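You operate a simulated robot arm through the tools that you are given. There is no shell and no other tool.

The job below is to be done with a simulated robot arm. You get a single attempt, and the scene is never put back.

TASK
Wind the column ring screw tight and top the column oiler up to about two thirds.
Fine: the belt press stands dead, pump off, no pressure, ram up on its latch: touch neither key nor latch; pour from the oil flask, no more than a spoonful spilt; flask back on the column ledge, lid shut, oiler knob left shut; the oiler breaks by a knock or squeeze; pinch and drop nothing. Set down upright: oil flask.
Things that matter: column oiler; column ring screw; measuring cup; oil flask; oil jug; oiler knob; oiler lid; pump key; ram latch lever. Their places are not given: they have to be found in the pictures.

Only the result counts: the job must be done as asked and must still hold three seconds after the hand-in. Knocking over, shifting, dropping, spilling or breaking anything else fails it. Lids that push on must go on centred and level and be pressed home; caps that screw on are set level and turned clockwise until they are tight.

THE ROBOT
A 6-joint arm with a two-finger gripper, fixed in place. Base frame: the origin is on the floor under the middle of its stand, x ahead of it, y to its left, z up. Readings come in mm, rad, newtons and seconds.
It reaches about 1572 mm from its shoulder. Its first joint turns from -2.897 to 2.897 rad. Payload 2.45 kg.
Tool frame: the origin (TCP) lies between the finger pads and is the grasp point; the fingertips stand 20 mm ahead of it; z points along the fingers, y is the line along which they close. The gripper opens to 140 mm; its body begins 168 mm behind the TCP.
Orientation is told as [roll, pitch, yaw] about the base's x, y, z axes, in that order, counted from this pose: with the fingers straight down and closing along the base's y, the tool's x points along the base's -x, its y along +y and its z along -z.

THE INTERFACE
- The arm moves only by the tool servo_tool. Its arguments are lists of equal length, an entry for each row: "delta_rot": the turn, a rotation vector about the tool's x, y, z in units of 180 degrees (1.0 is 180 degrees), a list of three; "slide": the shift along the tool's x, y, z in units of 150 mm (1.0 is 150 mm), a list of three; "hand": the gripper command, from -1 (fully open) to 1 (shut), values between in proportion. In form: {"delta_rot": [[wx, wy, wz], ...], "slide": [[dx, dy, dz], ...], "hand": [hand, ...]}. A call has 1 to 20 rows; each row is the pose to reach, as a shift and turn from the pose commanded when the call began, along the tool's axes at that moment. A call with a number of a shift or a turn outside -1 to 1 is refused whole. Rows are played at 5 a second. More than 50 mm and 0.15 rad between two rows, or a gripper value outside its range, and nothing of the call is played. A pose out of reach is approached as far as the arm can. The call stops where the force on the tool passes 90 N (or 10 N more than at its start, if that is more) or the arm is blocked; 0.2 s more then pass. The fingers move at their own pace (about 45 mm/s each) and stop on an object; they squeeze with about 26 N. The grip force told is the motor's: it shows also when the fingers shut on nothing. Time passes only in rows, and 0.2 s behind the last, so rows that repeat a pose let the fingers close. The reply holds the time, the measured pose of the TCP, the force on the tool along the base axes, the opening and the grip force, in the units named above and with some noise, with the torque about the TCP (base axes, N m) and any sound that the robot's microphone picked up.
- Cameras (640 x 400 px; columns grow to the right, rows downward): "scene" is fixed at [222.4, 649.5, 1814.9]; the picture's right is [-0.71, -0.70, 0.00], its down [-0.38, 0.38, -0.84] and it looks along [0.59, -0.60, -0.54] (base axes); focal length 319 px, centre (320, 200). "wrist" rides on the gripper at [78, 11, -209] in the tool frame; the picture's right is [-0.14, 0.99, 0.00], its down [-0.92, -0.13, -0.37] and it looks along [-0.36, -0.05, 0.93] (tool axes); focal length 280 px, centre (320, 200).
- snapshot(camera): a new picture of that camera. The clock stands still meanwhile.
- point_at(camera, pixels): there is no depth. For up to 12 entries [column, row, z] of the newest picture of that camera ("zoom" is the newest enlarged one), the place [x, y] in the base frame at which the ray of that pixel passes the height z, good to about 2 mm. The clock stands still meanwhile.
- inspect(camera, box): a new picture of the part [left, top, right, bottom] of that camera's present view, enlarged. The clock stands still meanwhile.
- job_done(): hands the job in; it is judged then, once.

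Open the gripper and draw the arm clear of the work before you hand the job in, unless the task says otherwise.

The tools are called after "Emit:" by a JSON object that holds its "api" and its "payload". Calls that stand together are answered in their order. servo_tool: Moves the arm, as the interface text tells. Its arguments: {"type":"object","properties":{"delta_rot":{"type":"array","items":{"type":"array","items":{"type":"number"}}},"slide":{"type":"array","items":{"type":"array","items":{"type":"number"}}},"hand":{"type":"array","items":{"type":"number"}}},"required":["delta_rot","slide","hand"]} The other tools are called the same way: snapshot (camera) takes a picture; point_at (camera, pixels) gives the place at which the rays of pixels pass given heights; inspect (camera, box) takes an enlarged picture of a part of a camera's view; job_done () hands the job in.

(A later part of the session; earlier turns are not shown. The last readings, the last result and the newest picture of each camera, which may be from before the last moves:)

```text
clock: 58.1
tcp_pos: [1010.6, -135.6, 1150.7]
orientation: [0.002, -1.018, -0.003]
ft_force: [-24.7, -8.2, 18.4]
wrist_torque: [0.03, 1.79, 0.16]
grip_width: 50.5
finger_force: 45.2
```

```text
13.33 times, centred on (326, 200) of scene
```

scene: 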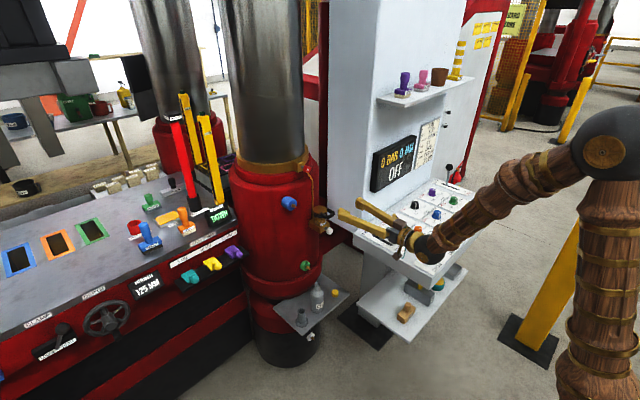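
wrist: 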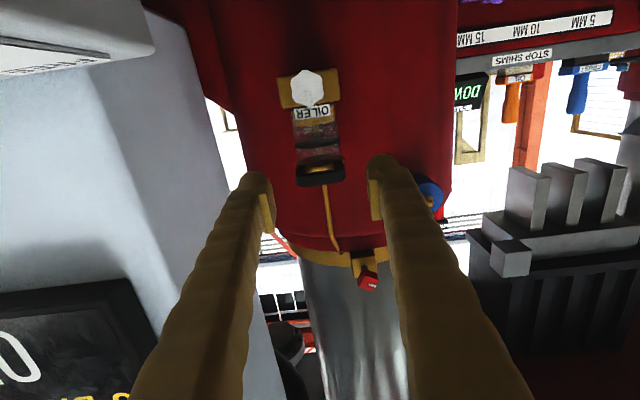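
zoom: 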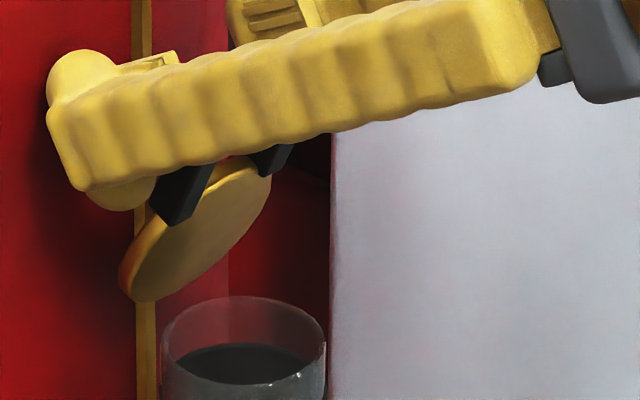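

Forces rose to (-25,-8,18) N with full grip again; I loosen to 50 mm to let it relax and see where the lid stands.

Emit:
{"api": "servo_tool", "payload": {"delta_rot": [[0, 0, 0], [0, 0, 0]], "slide": [[0, -0.002, 0], [0, -0.002, 0]], "hand": [0.288, 0.28]}}

Emit:
{"api": "inspect", "payload": {"camera": "scene", "box": [302, 185, 350, 215]}}

Emit:
{"api": "inspect", "payload": {"camera": "wrist", "box": [230, 70, 410, 240]}}

```text
clock: 58.7
tcp_pos: [1010.4, -134.4, 1149.4]
orientation: [0.001, -1.017, 0.0]
ft_force: [0.2, -3.8, -0.6]
wrist_torque: [0.01, -0.04, 0.08]
grip_width: 52.0
finger_force: 1.2
```

```text
13.33 times, centred on (326, 200) of scene
```

zoom: 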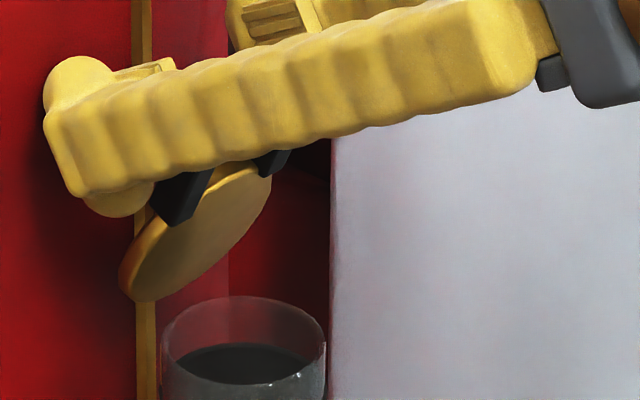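

```text
2.35 times, centred on (320, 155) of wrist
```

zoom: 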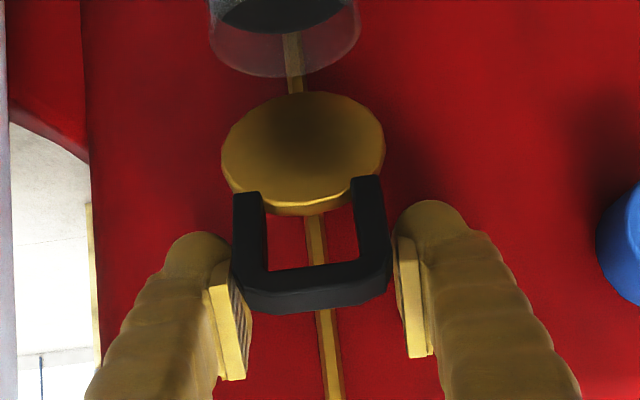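

Forces relaxed; the lid stands at about 70°. I draw the tool back 10 mm along its axis so the handle sits nearer the fingertips, keeping light contact.

Emit:
{"api": "servo_tool", "payload": {"delta_rot": [[0, 0, 0], [0, 0, 0], [0, 0, 0]], "slide": [[0, -0.003, -0.022], [0, -0.003, -0.044], [0, -0.003, -0.067]], "hand": [0.287, 0.287, 0.287]}}

Emit:
{"api": "inspect", "payload": {"camera": "scene", "box": [302, 185, 350, 215]}}

Emit:
{"api": "inspect", "payload": {"camera": "wrist", "box": [230, 70, 410, 240]}}

```text
clock: 59.5
tcp_pos: [1002.5, -135.7, 1154.9]
orientation: [0.001, -1.02, -0.002]
ft_force: [0.6, 1.3, 0.8]
wrist_torque: [0.07, 0.02, -0.03]
grip_width: 51.0
finger_force: 0.6
```

```text
13.33 times, centred on (326, 200) of scene
```

zoom: 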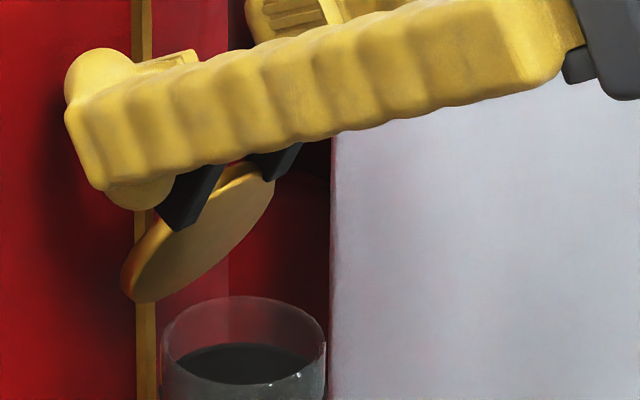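

```text
2.35 times, centred on (320, 155) of wrist
```

zoom: 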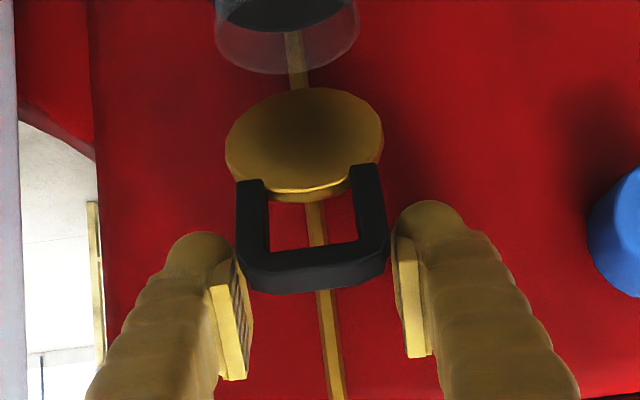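

Contact is nearly free (≈1 N) and the lid stays put. I push on along the arc another 12° with light pads.

Emit:
{"api": "servo_tool", "payload": {"delta_rot": [[0, 0, 0], [0, 0, 0], [0, 0, 0], [0, 0, 0]], "slide": [[-0.021, 0, 0.024], [-0.042, 0, 0.0485], [-0.063, 0, 0.073], [-0.084, 0, 0.097]], "hand": [0.293, 0.293, 0.293, 0.293]}}

Emit:
{"api": "inspect", "payload": {"camera": "scene", "box": [302, 185, 350, 215]}}

Emit:
{"api": "inspect", "payload": {"camera": "wrist", "box": [230, 70, 410, 240]}}

```text
clock: 60.4
tcp_pos: [1015.0, -135.4, 1156.4]
orientation: [-0.004, -1.014, 0.004]
ft_force: [-37.2, 2.7, 8.2]
wrist_torque: [0.25, -0.33, 1.37]
grip_width: 53.0
finger_force: 2.9
stopped in row 4: the force on the tool passed its limit at 112 N (the readings are from after the stop); the commanded pose is now the measured one
```

```text
13.33 times, centred on (326, 200) of scene
```

zoom: 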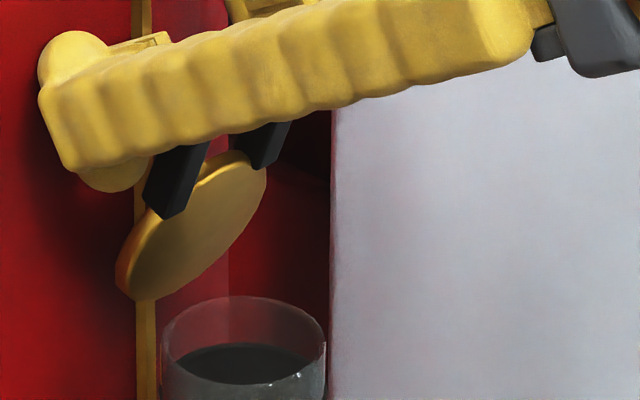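

```text
2.35 times, centred on (320, 155) of wrist
```

zoom: 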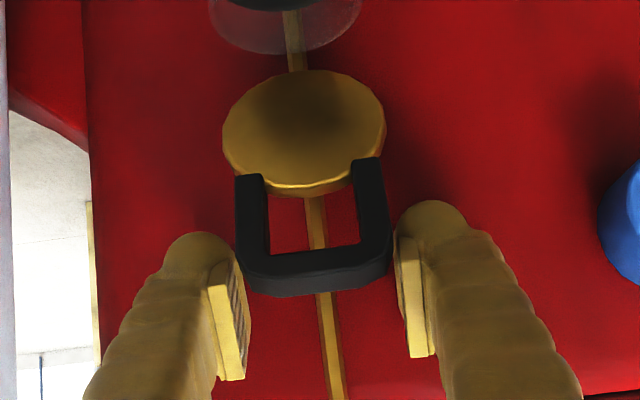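

The +y fingertip touched the column (112 N, contact 37 mm to +y), so I must not go deeper. I back off 8 mm along the tool axis at once with very light pads and check the lid.

Emit:
{"api": "servo_tool", "payload": {"delta_rot": [[0, 0, 0], [0, 0, 0]], "slide": [[0, 0, -0.03], [0, 0, -0.055]], "hand": [0.287, 0.287]}}

Emit:
{"api": "inspect", "payload": {"camera": "wrist", "box": [230, 70, 410, 240]}}

Emit:
{"api": "inspect", "payload": {"camera": "scene", "box": [302, 185, 350, 215]}}

```text
clock: 61.0
tcp_pos: [1007.2, -135.7, 1160.0]
orientation: [-0.003, -1.014, 0.0]
ft_force: [0.4, 4.2, -1.1]
wrist_torque: [-0.05, -0.06, -0.1]
grip_width: 52.4
finger_force: 2.3
```

```text
2.35 times, centred on (320, 155) of wrist
```

zoom: 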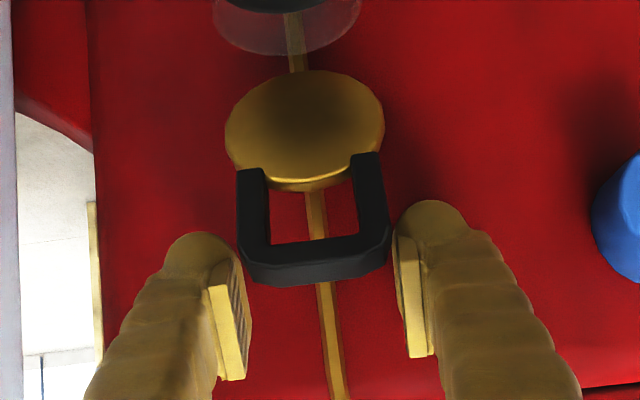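

```text
13.33 times, centred on (326, 200) of scene
```

zoom: 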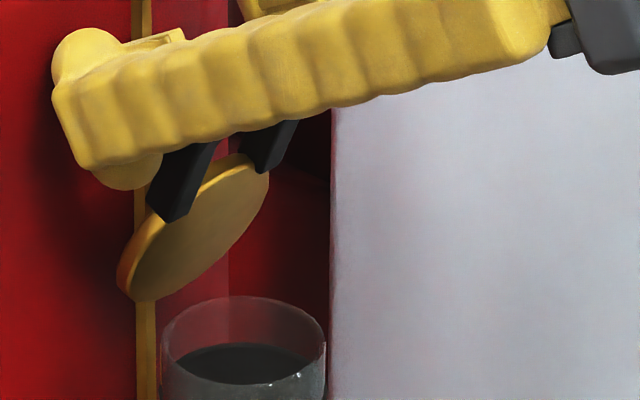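

The lid stands at ~75° with light contact. I locate the hinge line and nearby pipe from the scene view for the remaining geometry.

Emit:
{"api": "point_at", "payload": {"camera": "scene", "pixels": [[312.4, 207.4, 1066], [310.9, 206.4, 1066], [313.7, 207.2, 1060], [318.0, 210.0, 1062], [326.0, 212.0, 1062], [314.2, 213.5, 1062], [320.2, 207.3, 1062]]}}

Emit:
{"api": "inspect", "payload": {"camera": "scene", "box": [304, 196, 336, 216]}}

```text
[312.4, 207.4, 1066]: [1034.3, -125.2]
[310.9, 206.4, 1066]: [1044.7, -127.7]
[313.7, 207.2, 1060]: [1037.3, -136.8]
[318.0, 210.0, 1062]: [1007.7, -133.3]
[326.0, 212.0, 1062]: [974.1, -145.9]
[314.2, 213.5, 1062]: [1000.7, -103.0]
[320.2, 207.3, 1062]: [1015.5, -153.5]
```

```text
16.00 times, centred on (320, 206) of scene
```

zoom: 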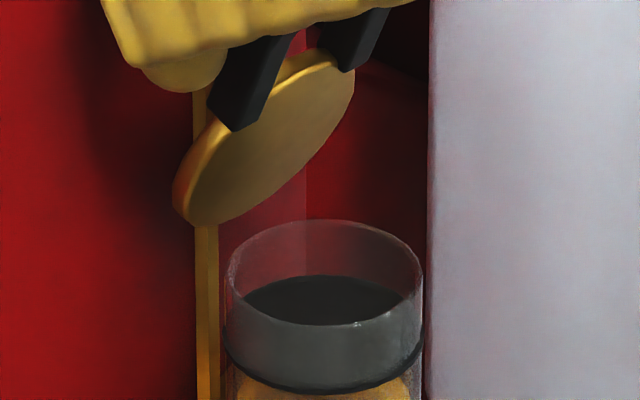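

Column surface behind the +y finger is at x≈1033, so to bring the lid near vertical I level the tool and hold the handle near the fingertips. I rotate the tool back to level around the handle with light contact.

Emit:
{"api": "servo_tool", "payload": {"delta_rot": [[0, -0.0295, 0], [0, -0.059, 0], [0, -0.0886, 0], [0, -0.1181, 0], [0, -0.1476, 0], [0, -0.1772, 0]], "slide": [[0.025, 0.004, -0.004], [0.049, 0.004, -0.008], [0.074, 0.004, -0.012], [0.099, 0.004, -0.016], [0.123, 0.004, -0.02], [0.148, 0.004, -0.0234]], "hand": [0.29, 0.29, 0.29, 0.29, 0.29, 0.29]}}

Emit:
{"api": "inspect", "payload": {"camera": "wrist", "box": [230, 70, 410, 240]}}

Emit:
{"api": "inspect", "payload": {"camera": "scene", "box": [302, 185, 350, 215]}}

```text
clock: 62.4
tcp_pos: [992.8, -135.8, 1142.9]
orientation: [-1.923, -1.569, 1.925]
ft_force: [1.3, 4.1, -4.5]
wrist_torque: [0.08, -0.02, -0.09]
grip_width: 51.6
finger_force: 7.2
```

```text
2.35 times, centred on (320, 155) of wrist
```

zoom: 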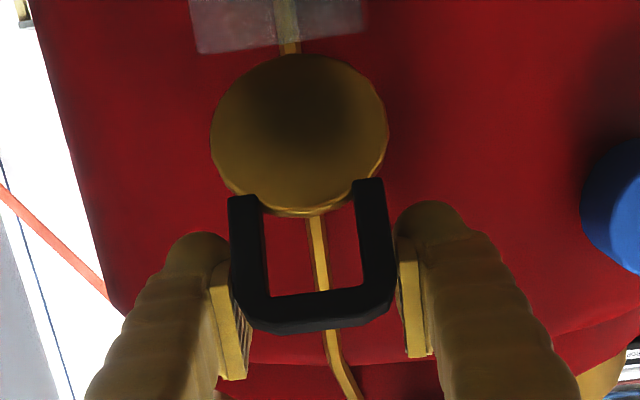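

```text
13.33 times, centred on (326, 200) of scene
```

zoom: 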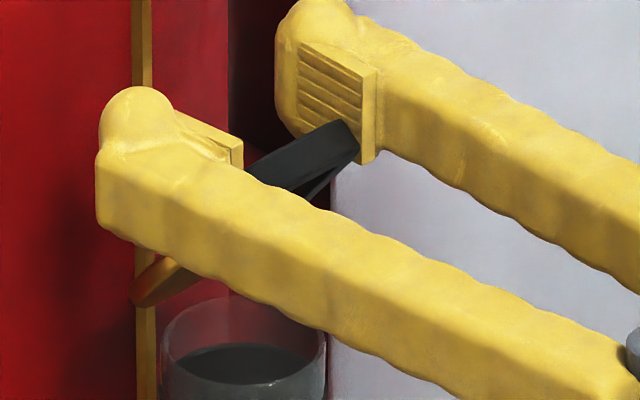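

Levelling dragged the lid back to about 60°. To find out safely whether it stays by itself, I lower it under control along the arc to a small angle first; here down to about 30°.

Emit:
{"api": "servo_tool", "payload": {"delta_rot": [[0, 0, 0], [0, 0, 0], [0, 0, 0], [0, 0, 0], [0, 0, 0], [0, 0, 0]], "slide": [[0.0227, 0.004, -0.0433], [0.0487, 0.004, -0.0853], [0.0773, 0.004, -0.1247], [0.11, 0.004, -0.1613], [0.1453, 0.004, -0.1947], [0.1833, 0.004, -0.2253]], "hand": [0.293, 0.293, 0.293, 0.293, 0.293, 0.293]}}

Emit:
{"api": "inspect", "payload": {"camera": "wrist", "box": [230, 70, 410, 240]}}

Emit:
{"api": "inspect", "payload": {"camera": "scene", "box": [302, 190, 350, 220]}}

```text
clock: 63.8
tcp_pos: [959.2, -136.2, 1115.1]
orientation: [-1.177, -1.569, 1.177]
ft_force: [0.3, 3.4, -0.2]
wrist_torque: [-0.01, -0.04, -0.06]
grip_width: 51.5
finger_force: 1.4
```

```text
2.35 times, centred on (320, 155) of wrist
```

zoom: 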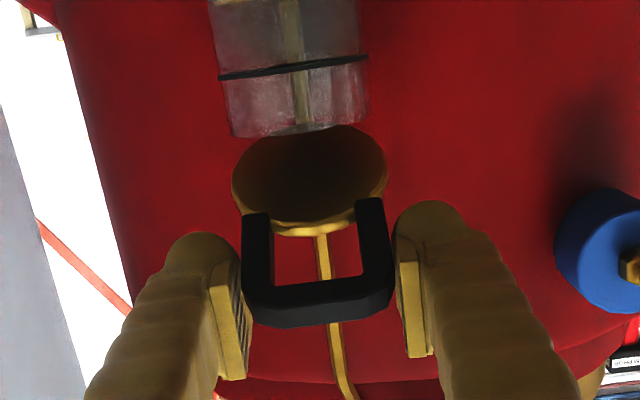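

```text
13.33 times, centred on (326, 205) of scene
```

zoom: 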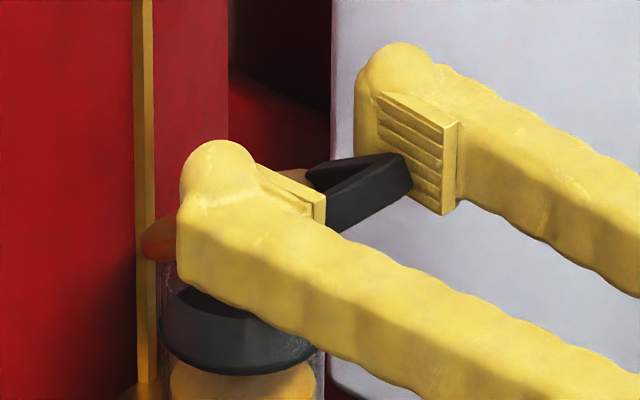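

Lid at about 35°, contact light. I continue lowering to roughly 8°.

Emit:
{"api": "servo_tool", "payload": {"delta_rot": [[0, 0, 0], [0, 0, 0], [0, 0, 0], [0, 0, 0]], "slide": [[0.041, 0, -0.027], [0.084, 0, -0.05], [0.129, 0, -0.069], [0.175, 0, -0.085]], "hand": [0.293, 0.293, 0.293, 0.293]}}

Emit:
{"api": "inspect", "payload": {"camera": "wrist", "box": [230, 90, 410, 240]}}

Emit:
{"api": "inspect", "payload": {"camera": "scene", "box": [302, 195, 350, 225]}}

```text
clock: 64.8
tcp_pos: [945.4, -135.0, 1088.5]
orientation: [-1.47, -1.57, 1.47]
ft_force: [0.9, 1.8, 0.2]
wrist_torque: [0.01, -0.03, -0.04]
grip_width: 50.3
finger_force: 0.3
```

```text
2.67 times, centred on (320, 165) of wrist
```

zoom: 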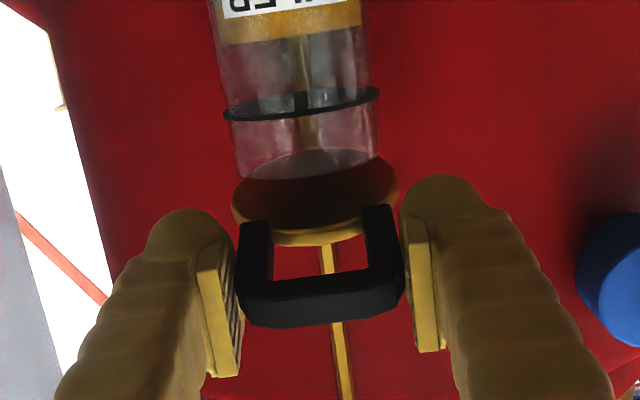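

```text
13.33 times, centred on (326, 210) of scene
```

zoom: 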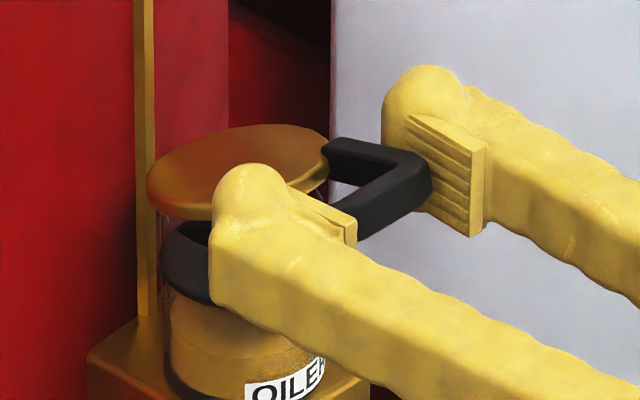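

Almost no contact force and the lid is at ~14°. I lower another 9 mm (to about 7°) and then open the fingers to see whether the lid holds by itself.

Emit:
{"api": "servo_tool", "payload": {"delta_rot": [[0, 0, 0], [0, 0, 0], [0, 0, 0], [0, 0, 0]], "slide": [[0.03, 0, -0.004], [0.063, 0, -0.009], [0.063, 0, -0.009], [0.063, 0, -0.009]], "hand": [0.293, 0.293, 0.2, 0.14]}}

Emit:
{"api": "inspect", "payload": {"camera": "wrist", "box": [230, 90, 410, 240]}}

Emit:
{"api": "inspect", "payload": {"camera": "scene", "box": [302, 195, 350, 225]}}

```text
clock: 65.8
tcp_pos: [944.8, -135.2, 1080.3]
orientation: [-1.45, -1.567, 1.45]
ft_force: [0.2, -0.4, 1.0]
wrist_torque: [0.02, -0.01, -0.01]
grip_width: 60.0
finger_force: 0.0
```

```text
2.67 times, centred on (320, 165) of wrist
```

zoom: 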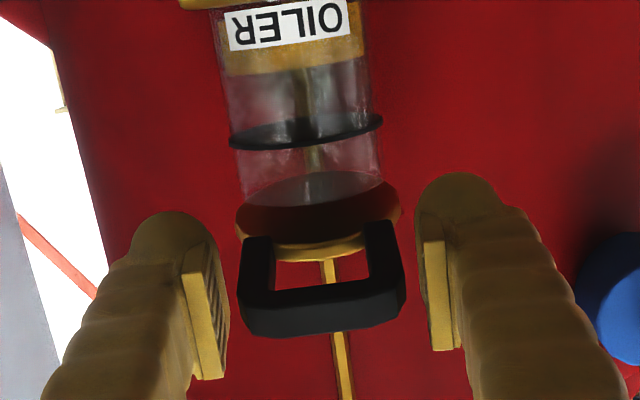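

```text
13.33 times, centred on (326, 210) of scene
```

zoom: 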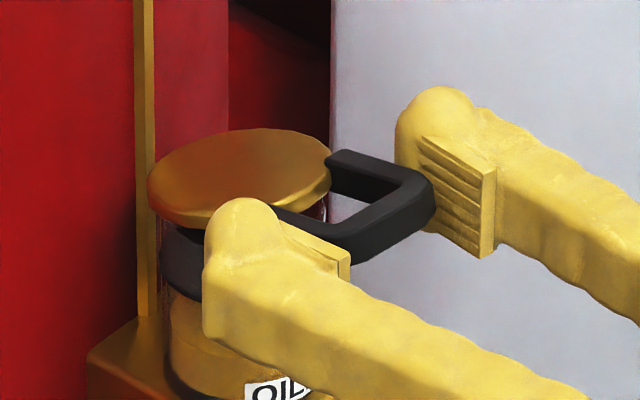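

The fingers are fully clear and the lid stays at ~10° by itself – the hinge has friction. I withdraw 45 mm, close the fingers and lower to z≈1046, so I can push the lid up from beneath its crossbar.

Emit:
{"api": "servo_tool", "payload": {"delta_rot": [[0, 0, 0], [0, 0, 0], [0, 0, 0], [0, 0, 0], [0, 0, 0], [0, 0, 0], [0, 0, 0]], "slide": [[0, 0, -0.1], [0, 0, -0.2], [0, 0, -0.35], [0.05, 0, -0.4], [0.12, 0, -0.4], [0.2, 0, -0.4], [0.228, 0, -0.4]], "hand": [0.1, 0.1, 0.1, 1, 1, 1, 1]}}

Emit:
{"api": "snapshot", "payload": {"camera": "wrist"}}

Emit:
{"api": "inspect", "payload": {"camera": "scene", "box": [302, 195, 350, 225]}}

```text
clock: 67.4
tcp_pos: [884.8, -135.3, 1045.0]
orientation: [-1.331, -1.569, 1.329]
ft_force: [0.3, 0.3, 0.2]
wrist_torque: [-0.01, -0.04, -0.01]
grip_width: 0.0
finger_force: 19.5
```

```text
taken
```

wrist: 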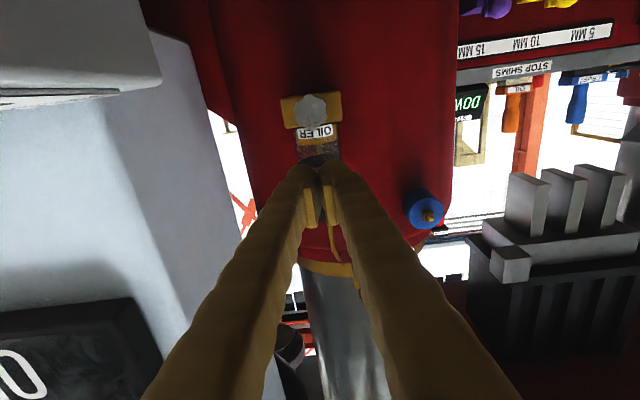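

```text
13.33 times, centred on (326, 210) of scene
```

zoom: 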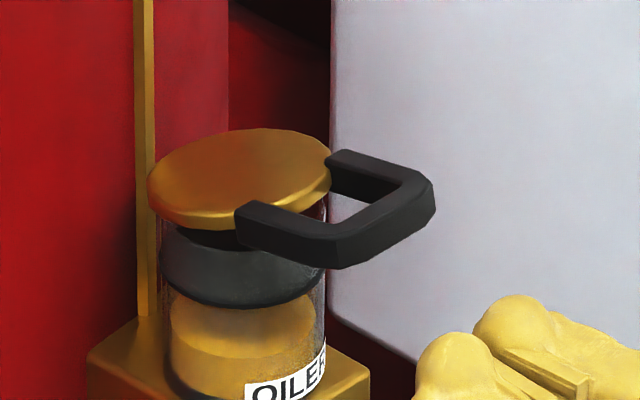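

The lid stays at ~10° on its own. I slide the closed fingertips under the crossbar to x≈938.

Emit:
{"api": "servo_tool", "payload": {"delta_rot": [[0, 0, 0], [0, 0, 0], [0, 0, 0], [0, 0, 0]], "slide": [[0, 0, 0.1], [0, 0, 0.2], [0, 0, 0.28], [0, 0, 0.353]], "hand": [1, 1, 1, 1]}}

Emit:
{"api": "inspect", "payload": {"camera": "wrist", "box": [230, 90, 410, 240]}}

Emit:
{"api": "inspect", "payload": {"camera": "scene", "box": [302, 195, 350, 225]}}

```text
clock: 68.4
tcp_pos: [936.9, -135.6, 1045.1]
orientation: [-1.33, -1.569, 1.331]
ft_force: [-0.2, 0.8, 0.4]
wrist_torque: [0.0, 0.04, 0.01]
grip_width: 0.0
finger_force: 26.1
```

```text
2.67 times, centred on (320, 165) of wrist
```

zoom: 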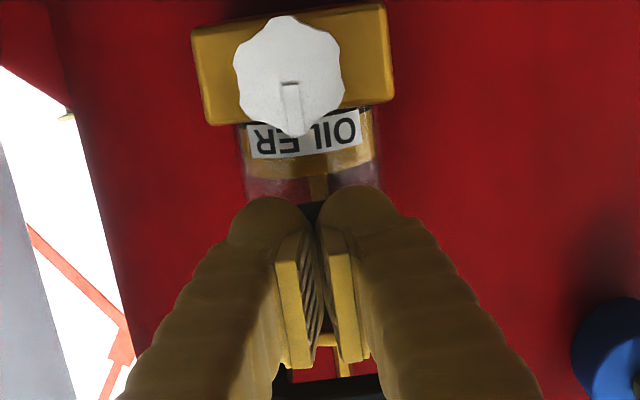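

```text
13.33 times, centred on (326, 210) of scene
```

zoom: 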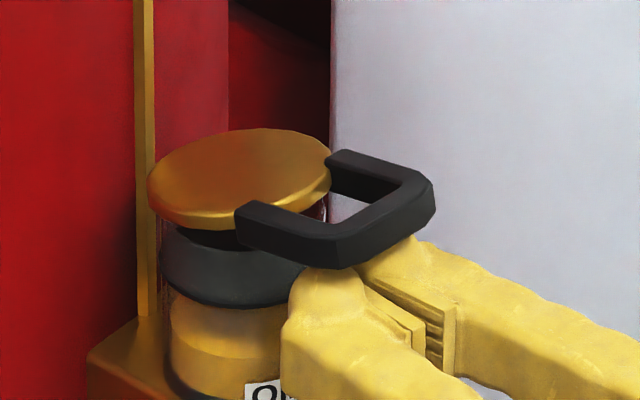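

The tips are under the crossbar with clearance to the glass. I raise slowly along the arc to lift the lid to about 20°.

Emit:
{"api": "servo_tool", "payload": {"delta_rot": [[0, 0, 0], [0, 0, 0], [0, 0, 0], [0, 0, 0], [0, 0, 0]], "slide": [[-0.053, 0, 0.004], [-0.1, 0, 0.006], [-0.133, 0, 0.008], [-0.173, 0, 0.011], [-0.215, 0, 0.014]], "hand": [1, 1, 1, 1, 1]}}

Emit:
{"api": "inspect", "payload": {"camera": "scene", "box": [302, 190, 350, 220]}}

```text
clock: 69.6
tcp_pos: [940.1, -135.9, 1077.8]
orientation: [-1.962, -1.569, 1.96]
ft_force: [-0.8, -0.3, 0.6]
wrist_torque: [-0.01, 0.02, 0.01]
grip_width: 0.1
finger_force: 26.1
```

```text
13.33 times, centred on (326, 205) of scene
```

zoom: 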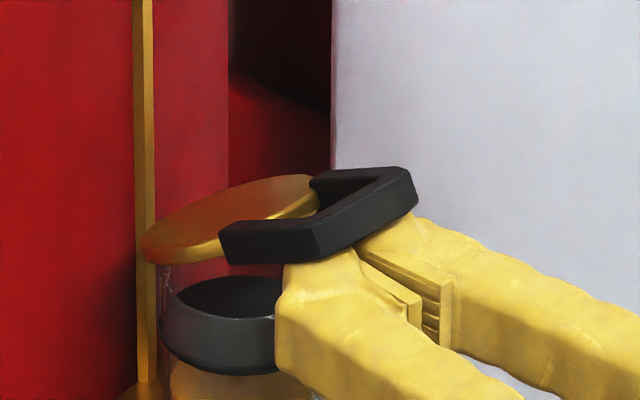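

Pushing from below works with negligible force. I continue along the arc toward ≈60°.

Emit:
{"api": "servo_tool", "payload": {"delta_rot": [[0, 0, 0], [0, 0, 0], [0, 0, 0], [0, 0, 0], [0, 0, 0], [0, 0, 0], [0, 0, 0]], "slide": [[-0.0927, 0, 0.0213], [-0.1373, 0, 0.0387], [-0.18, 0, 0.0587], [-0.2213, 0, 0.0833], [-0.26, 0, 0.1107], [-0.296, 0, 0.1413], [-0.3293, 0, 0.1753]], "hand": [1, 1, 1, 1, 1, 1, 1]}}

Emit:
{"api": "inspect", "payload": {"camera": "scene", "box": [302, 185, 350, 215]}}

Emit:
{"api": "inspect", "payload": {"camera": "wrist", "box": [230, 70, 410, 240]}}

```text
clock: 71.2
tcp_pos: [967.2, -135.7, 1126.0]
orientation: [-1.097, -1.569, 1.099]
ft_force: [0.2, -0.3, 0.2]
wrist_torque: [-0.03, -0.01, -0.01]
grip_width: 0.0
finger_force: 26.7
```

```text
13.33 times, centred on (326, 200) of scene
```

zoom: 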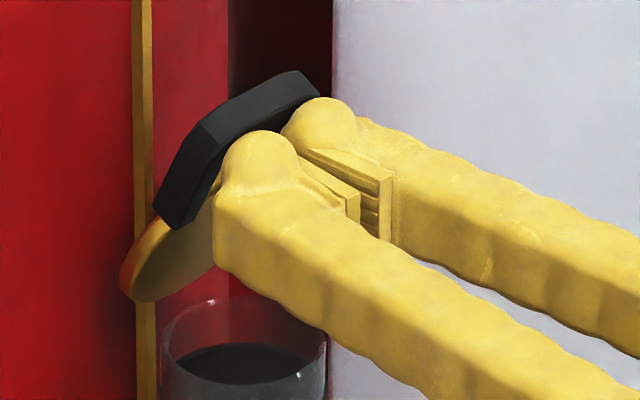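

```text
2.35 times, centred on (320, 155) of wrist
```

zoom: 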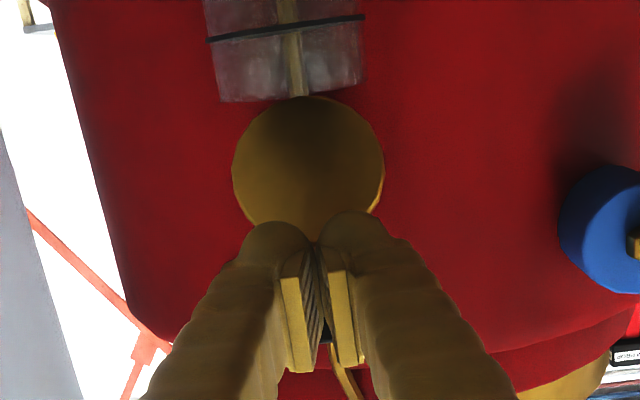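

The lid is at about 65°. I push on to ≈82°, watching for contact with the column.

Emit:
{"api": "servo_tool", "payload": {"delta_rot": [[0, 0, 0], [0, 0, 0], [0, 0, 0], [0, 0, 0], [0, 0, 0]], "slide": [[-0.03, 0, 0.0367], [-0.0573, 0, 0.0753], [-0.0807, 0, 0.1173], [-0.1, 0, 0.15], [-0.107, 0, 0.172]], "hand": [1, 1, 1, 1, 1]}}

Emit:
{"api": "inspect", "payload": {"camera": "scene", "box": [302, 185, 350, 215]}}

Emit:
{"api": "inspect", "payload": {"camera": "wrist", "box": [230, 70, 410, 240]}}

```text
clock: 72.4
tcp_pos: [990.9, -135.2, 1143.2]
orientation: [-0.703, -1.568, 0.702]
ft_force: [-43.4, 4.5, -4.7]
wrist_torque: [-0.13, -0.43, 0.06]
grip_width: 6.1
finger_force: 29.1
```

```text
13.33 times, centred on (326, 200) of scene
```

zoom: 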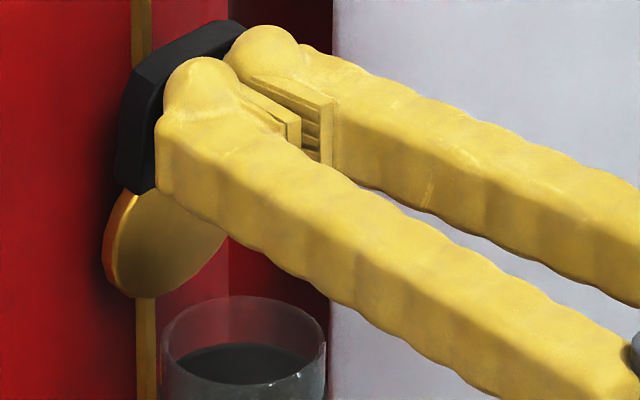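

```text
2.35 times, centred on (320, 155) of wrist
```

zoom: 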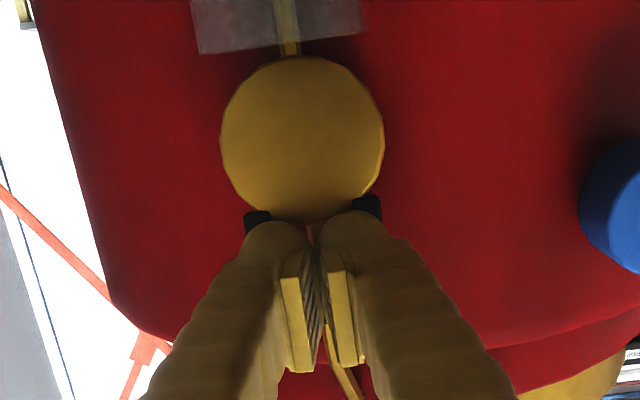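

The lid reached its stop (reaction -43 N); I back off now and check that it stays open.

Emit:
{"api": "servo_tool", "payload": {"delta_rot": [[0, 0, 0], [0, 0, 0], [0, 0, 0], [0, 0, 0]], "slide": [[0, 0, -0.03], [0, 0, -0.13], [0, 0, -0.3], [0, 0, -0.5]], "hand": [1, 1, 1, 1]}}

Emit:
{"api": "inspect", "payload": {"camera": "scene", "box": [302, 185, 350, 225]}}

Emit:
{"api": "inspect", "payload": {"camera": "wrist", "box": [250, 60, 390, 180]}}

```text
clock: 73.4
tcp_pos: [917.5, -135.1, 1144.2]
orientation: [-1.496, -1.568, 1.493]
ft_force: [-0.7, 0.2, -0.4]
wrist_torque: [-0.02, 0.0, -0.03]
grip_width: 0.0
finger_force: 29.2
```

```text
10.00 times, centred on (326, 205) of scene
```

zoom: 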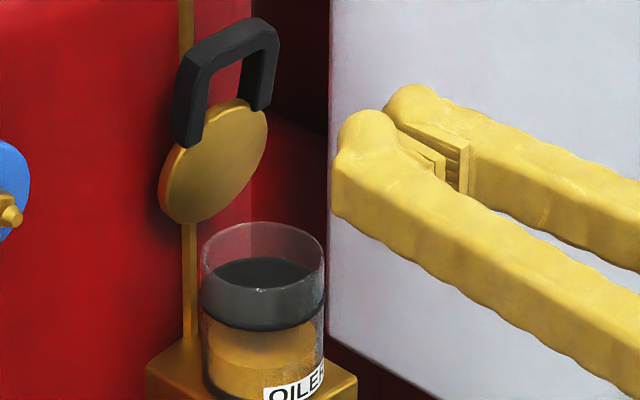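

```text
3.33 times, centred on (320, 120) of wrist
```

zoom: 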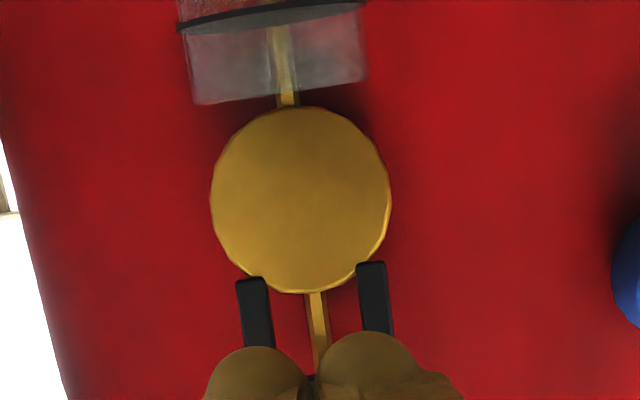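

The lid stands open near vertical and stays. Now I withdraw from the oiler and head down toward the flask in several moves, first to (790,-110,1100).

Emit:
{"api": "servo_tool", "payload": {"delta_rot": [[0, 0, 0], [0, 0, 0], [0, 0, 0], [0, 0, 0], [0, 0, 0]], "slide": [[0, 0, -0.2], [0, 0, -0.4], [0.05, 0.05, -0.6], [0.17, 0.1, -0.75], [0.293, 0.167, -0.85]], "hand": [1, 1, 0.0, -0.43, -0.43]}}

Emit:
{"api": "servo_tool", "payload": {"delta_rot": [[0, 0, 0], [0, 0, 0], [0, 0, 0], [0, 0, 0], [0, 0, 0]], "slide": [[0.2, 0.073, 0], [0.4, 0.147, 0], [0.6, 0.22, 0], [0.8, 0.293, 0], [1.0, 0.367, 0]], "hand": [-0.43, -0.43, -0.43, -0.43, -0.43]}}

Emit:
{"api": "servo_tool", "payload": {"delta_rot": [[0, 0, 0], [0, 0, 0], [0, 0, 0], [0, 0, 0], [0, 0, 0]], "slide": [[0.2, 0, 0], [0.4, 0, 0], [0.6, 0, 0], [0.8, 0, 0], [1.0, 0, 0]], "hand": [-0.43, -0.43, -0.43, -0.43, -0.43]}}

Emit:
{"api": "snapshot", "payload": {"camera": "scene"}}

Emit:
{"api": "snapshot", "payload": {"camera": "wrist"}}

```text
clock: 74.6
tcp_pos: [788.9, -108.8, 1098.9]
orientation: [-1.909, -1.57, 1.91]
ft_force: [0.0, 0.6, 0.0]
wrist_torque: [0.01, -0.05, 0.01]
grip_width: 68.4
finger_force: 0.1
```

```text
clock: 75.8
tcp_pos: [809.5, -57.1, 949.7]
orientation: [-1.426, -1.57, 1.427]
ft_force: [-0.1, -0.5, 0.8]
wrist_torque: [0.02, -0.01, 0.01]
grip_width: 100.3
finger_force: 0.0
out of reach, approached as far as the arm can: row 2, 3, 4, 5
```

```text
clock: 77.0
tcp_pos: [809.5, -58.7, 800.0]
orientation: [-1.7, -1.568, 1.7]
ft_force: [0.0, -0.4, 0.4]
wrist_torque: [-0.01, -0.02, 0.0]
grip_width: 100.0
finger_force: 0.1
```

```text
taken
```

scene: 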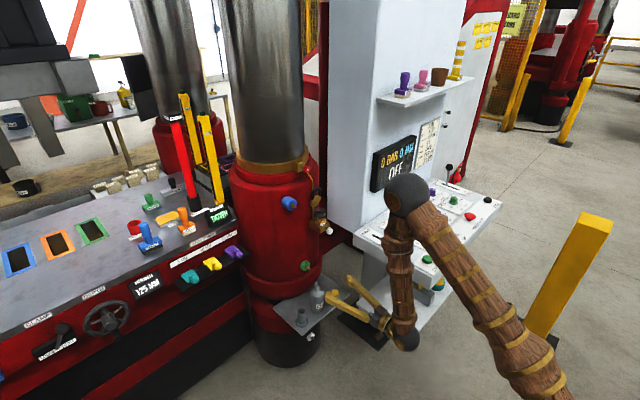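

```text
taken
```

wrist: 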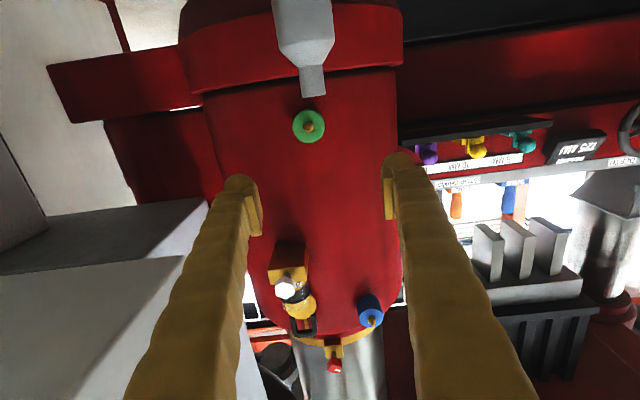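

The arm keeps x≈809 and is at z=800, all clear. I go down to z≈645 in front of the flask.

Emit:
{"api": "servo_tool", "payload": {"delta_rot": [[0, 0, 0], [0, 0, 0], [0, 0, 0], [0, 0, 0], [0, 0, 0]], "slide": [[0.2, 0, 0.02], [0.4, 0, 0.02], [0.6, 0, 0.02], [0.8, 0.01, 0.02], [1.0, 0.013, 0.02]], "hand": [-0.43, -0.43, -0.43, -0.43, -0.43]}}

Emit:
{"api": "snapshot", "payload": {"camera": "wrist"}}

Emit:
{"api": "inspect", "payload": {"camera": "scene", "box": [270, 260, 430, 360]}}

```text
clock: 78.2
tcp_pos: [811.1, -56.7, 650.0]
orientation: [-1.077, -1.569, 1.08]
ft_force: [-0.4, -0.6, 0.9]
wrist_torque: [0.0, 0.02, 0.02]
grip_width: 100.2
finger_force: 0.0
```

```text
taken
```

wrist: 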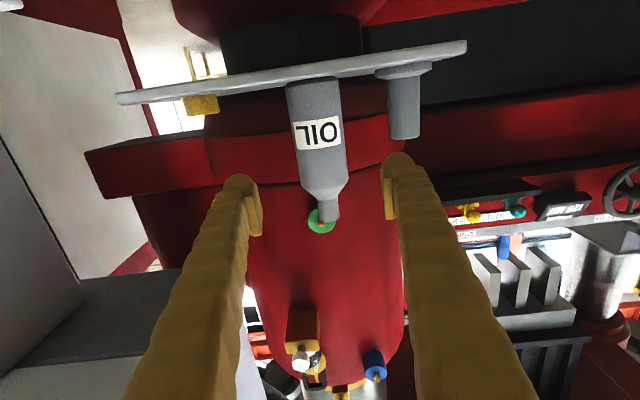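

```text
4.00 times, centred on (350, 310) of scene
```

zoom: 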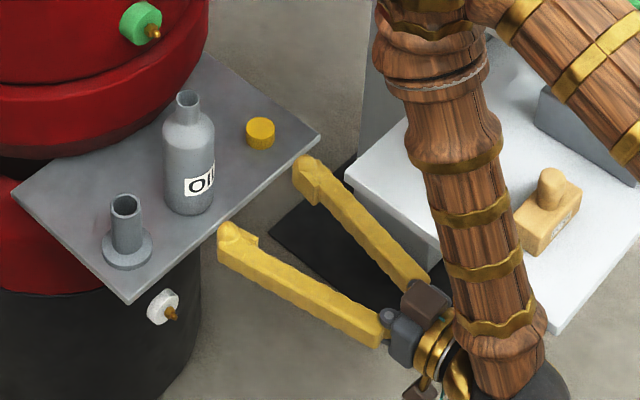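

The flask shows at (321,159), ~1.7 mm to +y of the tool axis. I narrow the fingers to 80 mm, go to z≈635 and advance to x≈880 for a check.

Emit:
{"api": "servo_tool", "payload": {"delta_rot": [[0, 0, 0], [0, 0, 0], [0, 0, 0], [0, 0, 0]], "slide": [[0.1, 0.0113, 0.0], [0.1, 0.0113, 0.15], [0.1, 0.0113, 0.3], [0.1, 0.0113, 0.46]], "hand": [-0.143, -0.143, -0.143, -0.143]}}

Emit:
{"api": "snapshot", "payload": {"camera": "wrist"}}

Emit:
{"api": "inspect", "payload": {"camera": "scene", "box": [280, 270, 376, 330]}}

```text
clock: 79.2
tcp_pos: [882.7, -54.4, 634.6]
orientation: [-1.208, -1.569, 1.208]
ft_force: [1.1, 0.3, -0.2]
wrist_torque: [0.0, 0.05, -0.04]
grip_width: 80.0
finger_force: 0.0
```

```text
taken
```

wrist: 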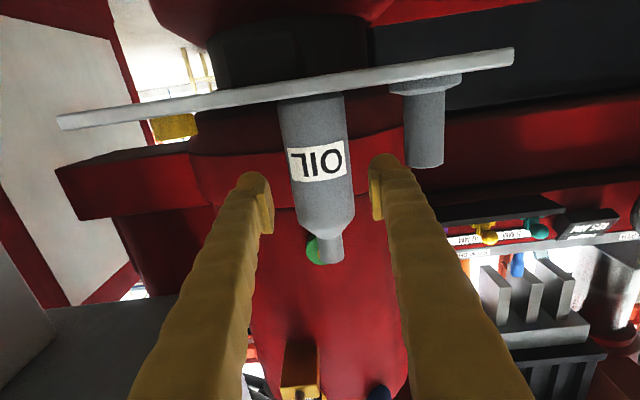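

```text
6.67 times, centred on (328, 300) of scene
```

zoom: 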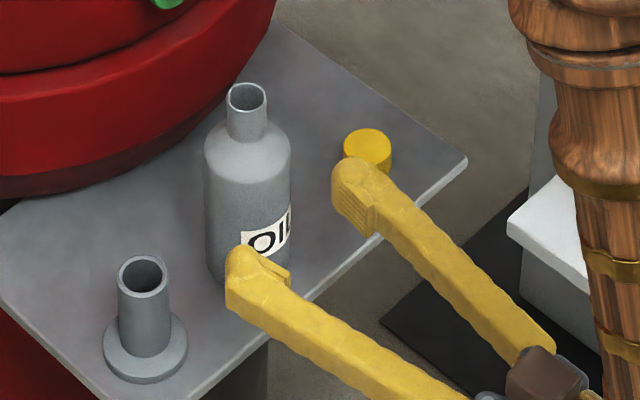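

The flask is centred (≈320 at the tool-axis row). I advance 49 mm so the pads are either side of it.

Emit:
{"api": "servo_tool", "payload": {"delta_rot": [[0, 0, 0], [0, 0, 0], [0, 0, 0]], "slide": [[0, 0.002, 0.12], [0, 0.002, 0.24], [0, 0.002, 0.327]], "hand": [-0.143, -0.143, -0.143]}}

Emit:
{"api": "snapshot", "payload": {"camera": "wrist"}}

Emit:
{"api": "inspect", "payload": {"camera": "scene", "box": [280, 270, 376, 330]}}

```text
clock: 80.0
tcp_pos: [931.6, -54.3, 634.8]
orientation: [-1.603, -1.567, 1.605]
ft_force: [1.4, 0.0, -0.8]
wrist_torque: [0.03, -0.05, 0.0]
grip_width: 80.1
finger_force: 0.1
```

```text
taken
```

wrist: 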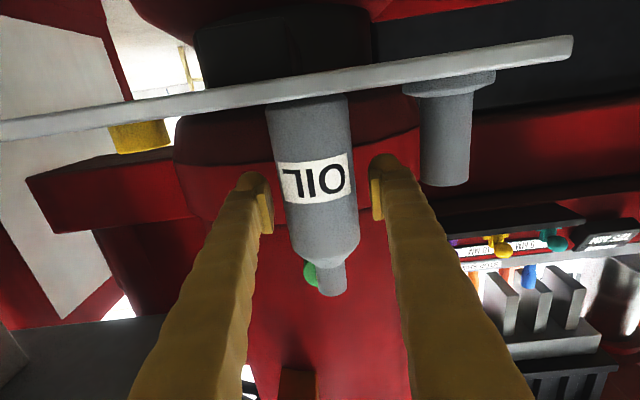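

```text
6.67 times, centred on (328, 300) of scene
```

zoom: 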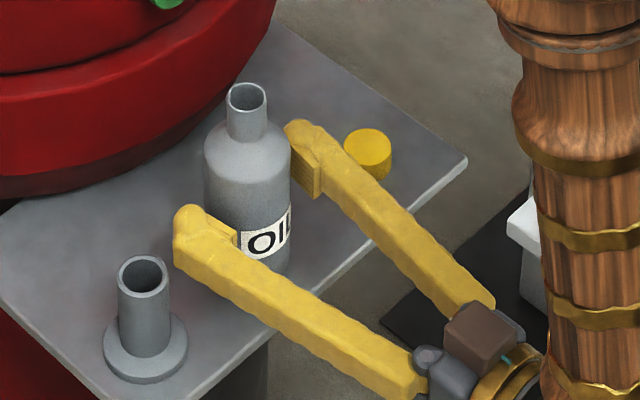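

The flask is centred between the pads and at their depth. I close the gripper on it.

Emit:
{"api": "servo_tool", "payload": {"delta_rot": [[0, 0, 0], [0, 0, 0], [0, 0, 0], [0, 0, 0]], "slide": [[0, 0, 0], [0, 0, 0], [0, 0, 0], [0, 0, 0]], "hand": [0.1, 0.3, 0.6, 1]}}

Emit:
{"api": "inspect", "payload": {"camera": "scene", "box": [280, 270, 376, 330]}}

```text
clock: 81.0
tcp_pos: [931.8, -53.9, 634.4]
orientation: [-1.58, -1.569, 1.579]
ft_force: [0.1, -0.1, 1.0]
wrist_torque: [0.14, -0.05, -0.04]
grip_width: 57.4
finger_force: 26.1
```

```text
6.67 times, centred on (328, 300) of scene
```

zoom: 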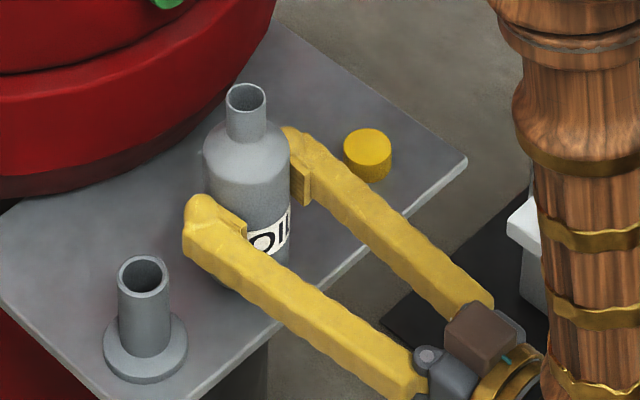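

Gripped at 57.4 mm. I lift 30 mm straight up and read the weight.

Emit:
{"api": "servo_tool", "payload": {"delta_rot": [[0, 0, 0], [0, 0, 0], [0, 0, 0], [0, 0, 0]], "slide": [[-0.02, 0, 0], [-0.07, 0, 0], [-0.13, 0, 0], [-0.2, 0, 0]], "hand": [1, 1, 1, 1]}}

Emit:
{"api": "inspect", "payload": {"camera": "scene", "box": [280, 260, 376, 320]}}

Emit:
{"api": "snapshot", "payload": {"camera": "wrist"}}

```text
clock: 82.0
tcp_pos: [929.9, -54.2, 664.1]
orientation: [-1.052, -1.569, 1.05]
ft_force: [-0.6, -0.2, -2.7]
wrist_torque: [0.0, -0.03, -0.03]
grip_width: 57.3
finger_force: 25.8
```

```text
6.67 times, centred on (328, 290) of scene
```

zoom: 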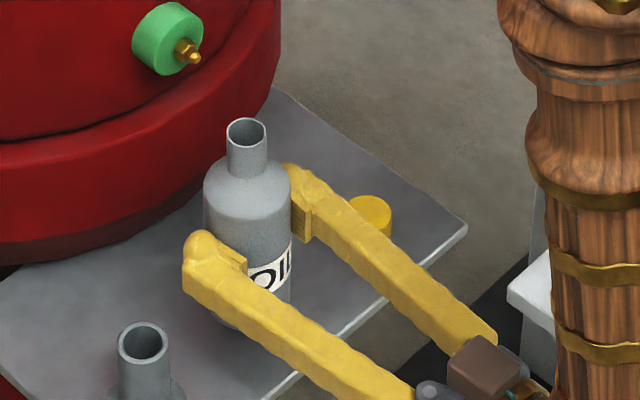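

```text
taken
```

wrist: 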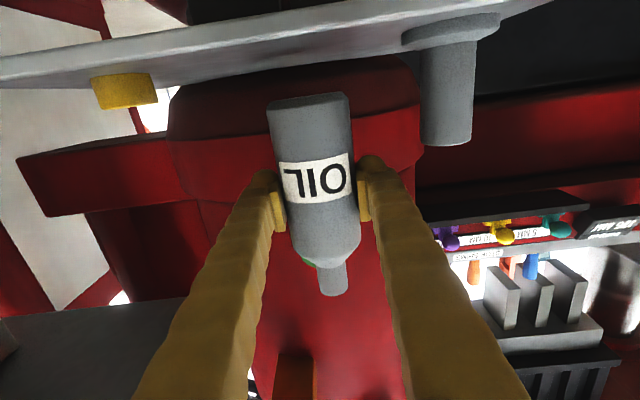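

The flask weighs about 2.7 N and hangs straight. Before carrying it I pin down the oiler mouth and the blue nipple positions from the scene view.

Emit:
{"api": "inspect", "payload": {"camera": "scene", "box": [284, 190, 340, 225]}}

Emit:
{"api": "point_at", "payload": {"camera": "scene", "pixels": [[320.3, 210.9, 1060], [320.3, 210.9, 1064], [295.75, 206.25, 1136], [295.75, 206.25, 1126]]}}

```text
11.43 times, centred on (312, 208) of scene
```

zoom: 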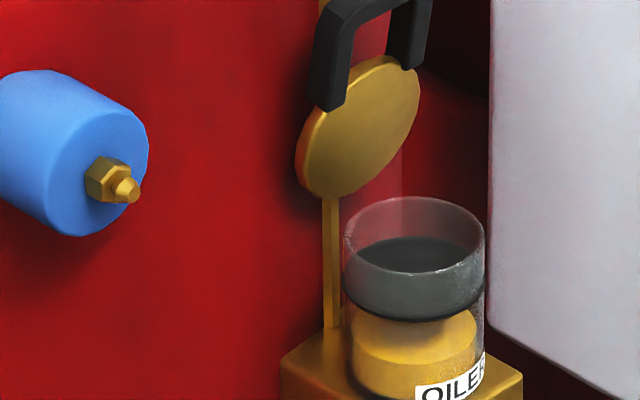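

```text
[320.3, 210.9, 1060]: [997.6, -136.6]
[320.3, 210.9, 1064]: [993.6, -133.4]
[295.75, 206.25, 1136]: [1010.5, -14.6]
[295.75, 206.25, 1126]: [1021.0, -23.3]
```

The oiler mouth centre is at about (995,-135), rim z≈1061. I draw the flask back to x≈850 and raise it, keeping it upright.

Emit:
{"api": "servo_tool", "payload": {"delta_rot": [[0, 0, 0], [0, 0, 0], [0, 0, 0], [0, 0, 0], [0, 0, 0], [0, 0, 0], [0, 0, 0], [0, 0, 0], [0, 0, 0]], "slide": [[-0.05, 0, -0.1], [-0.1, 0, -0.22], [-0.15, 0, -0.34], [-0.25, 0, -0.45], [-0.4, 0, -0.53], [-0.55, 0, -0.53], [-0.7, 0, -0.53], [-0.85, 0, -0.53], [-1.0, 0, -0.53]], "hand": [1, 1, 1, 1, 1, 1, 1, 1, 1]}}

Emit:
{"api": "servo_tool", "payload": {"delta_rot": [[0, 0, 0], [0, 0, 0], [0, 0, 0], [0, 0, 0], [0, 0, 0], [0, 0, 0]], "slide": [[-0.17, 0, 0], [-0.34, 0, 0], [-0.51, 0, 0], [-0.68, 0, 0], [-0.85, 0, 0], [-1.0, 0, 0]], "hand": [1, 1, 1, 1, 1, 1]}}

Emit:
{"api": "snapshot", "payload": {"camera": "scene"}}

Emit:
{"api": "snapshot", "payload": {"camera": "wrist"}}

```text
clock: 84.0
tcp_pos: [851.0, -54.7, 815.2]
orientation: [-1.361, -1.569, 1.361]
ft_force: [0.2, -0.1, -2.2]
wrist_torque: [0.01, -0.02, 0.0]
grip_width: 57.4
finger_force: 25.9
```

```text
clock: 85.4
tcp_pos: [850.7, -54.4, 965.7]
orientation: [-1.065, -1.569, 1.067]
ft_force: [0.1, 0.2, -2.1]
wrist_torque: [-0.01, 0.01, 0.05]
grip_width: 57.3
finger_force: 26.0
```

```text
taken
```

scene: 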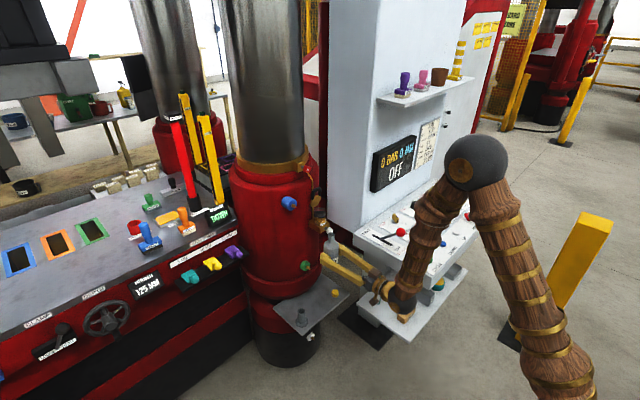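

```text
taken
```

wrist: 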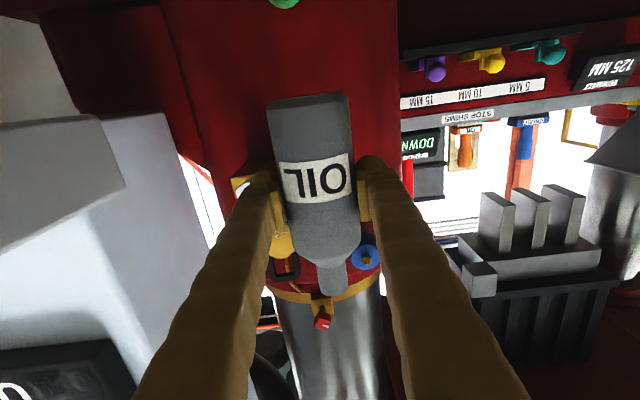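

The flask is at z≈966, upright. I use this view to locate the blue nipple (wrist (366,260), scene (295.8,207.6)).

Emit:
{"api": "point_at", "payload": {"camera": "wrist", "pixels": [[366, 260, 1120], [366, 260, 1130], [366, 260, 1140]]}}

Emit:
{"api": "point_at", "payload": {"camera": "scene", "pixels": [[295.8, 207.6, 1120], [295.8, 207.6, 1130], [295.8, 207.6, 1140]]}}

Emit:
{"api": "inspect", "payload": {"camera": "wrist", "box": [330, 230, 400, 290]}}

```text
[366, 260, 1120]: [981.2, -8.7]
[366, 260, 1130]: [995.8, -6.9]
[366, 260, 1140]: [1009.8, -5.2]
```

```text
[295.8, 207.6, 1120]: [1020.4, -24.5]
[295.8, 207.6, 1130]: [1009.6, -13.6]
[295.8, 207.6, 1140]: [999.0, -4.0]
```

```text
6.67 times, centred on (365, 260) of wrist
```

zoom: 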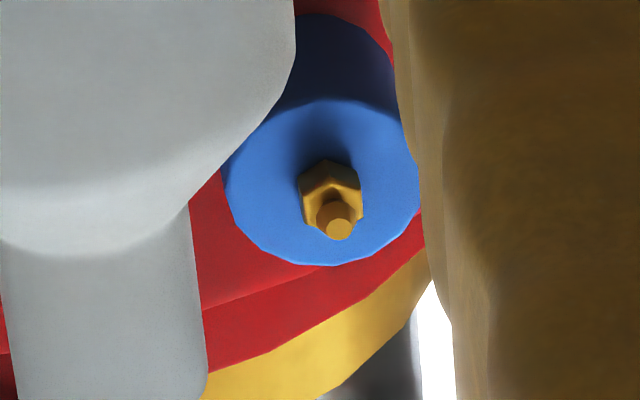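

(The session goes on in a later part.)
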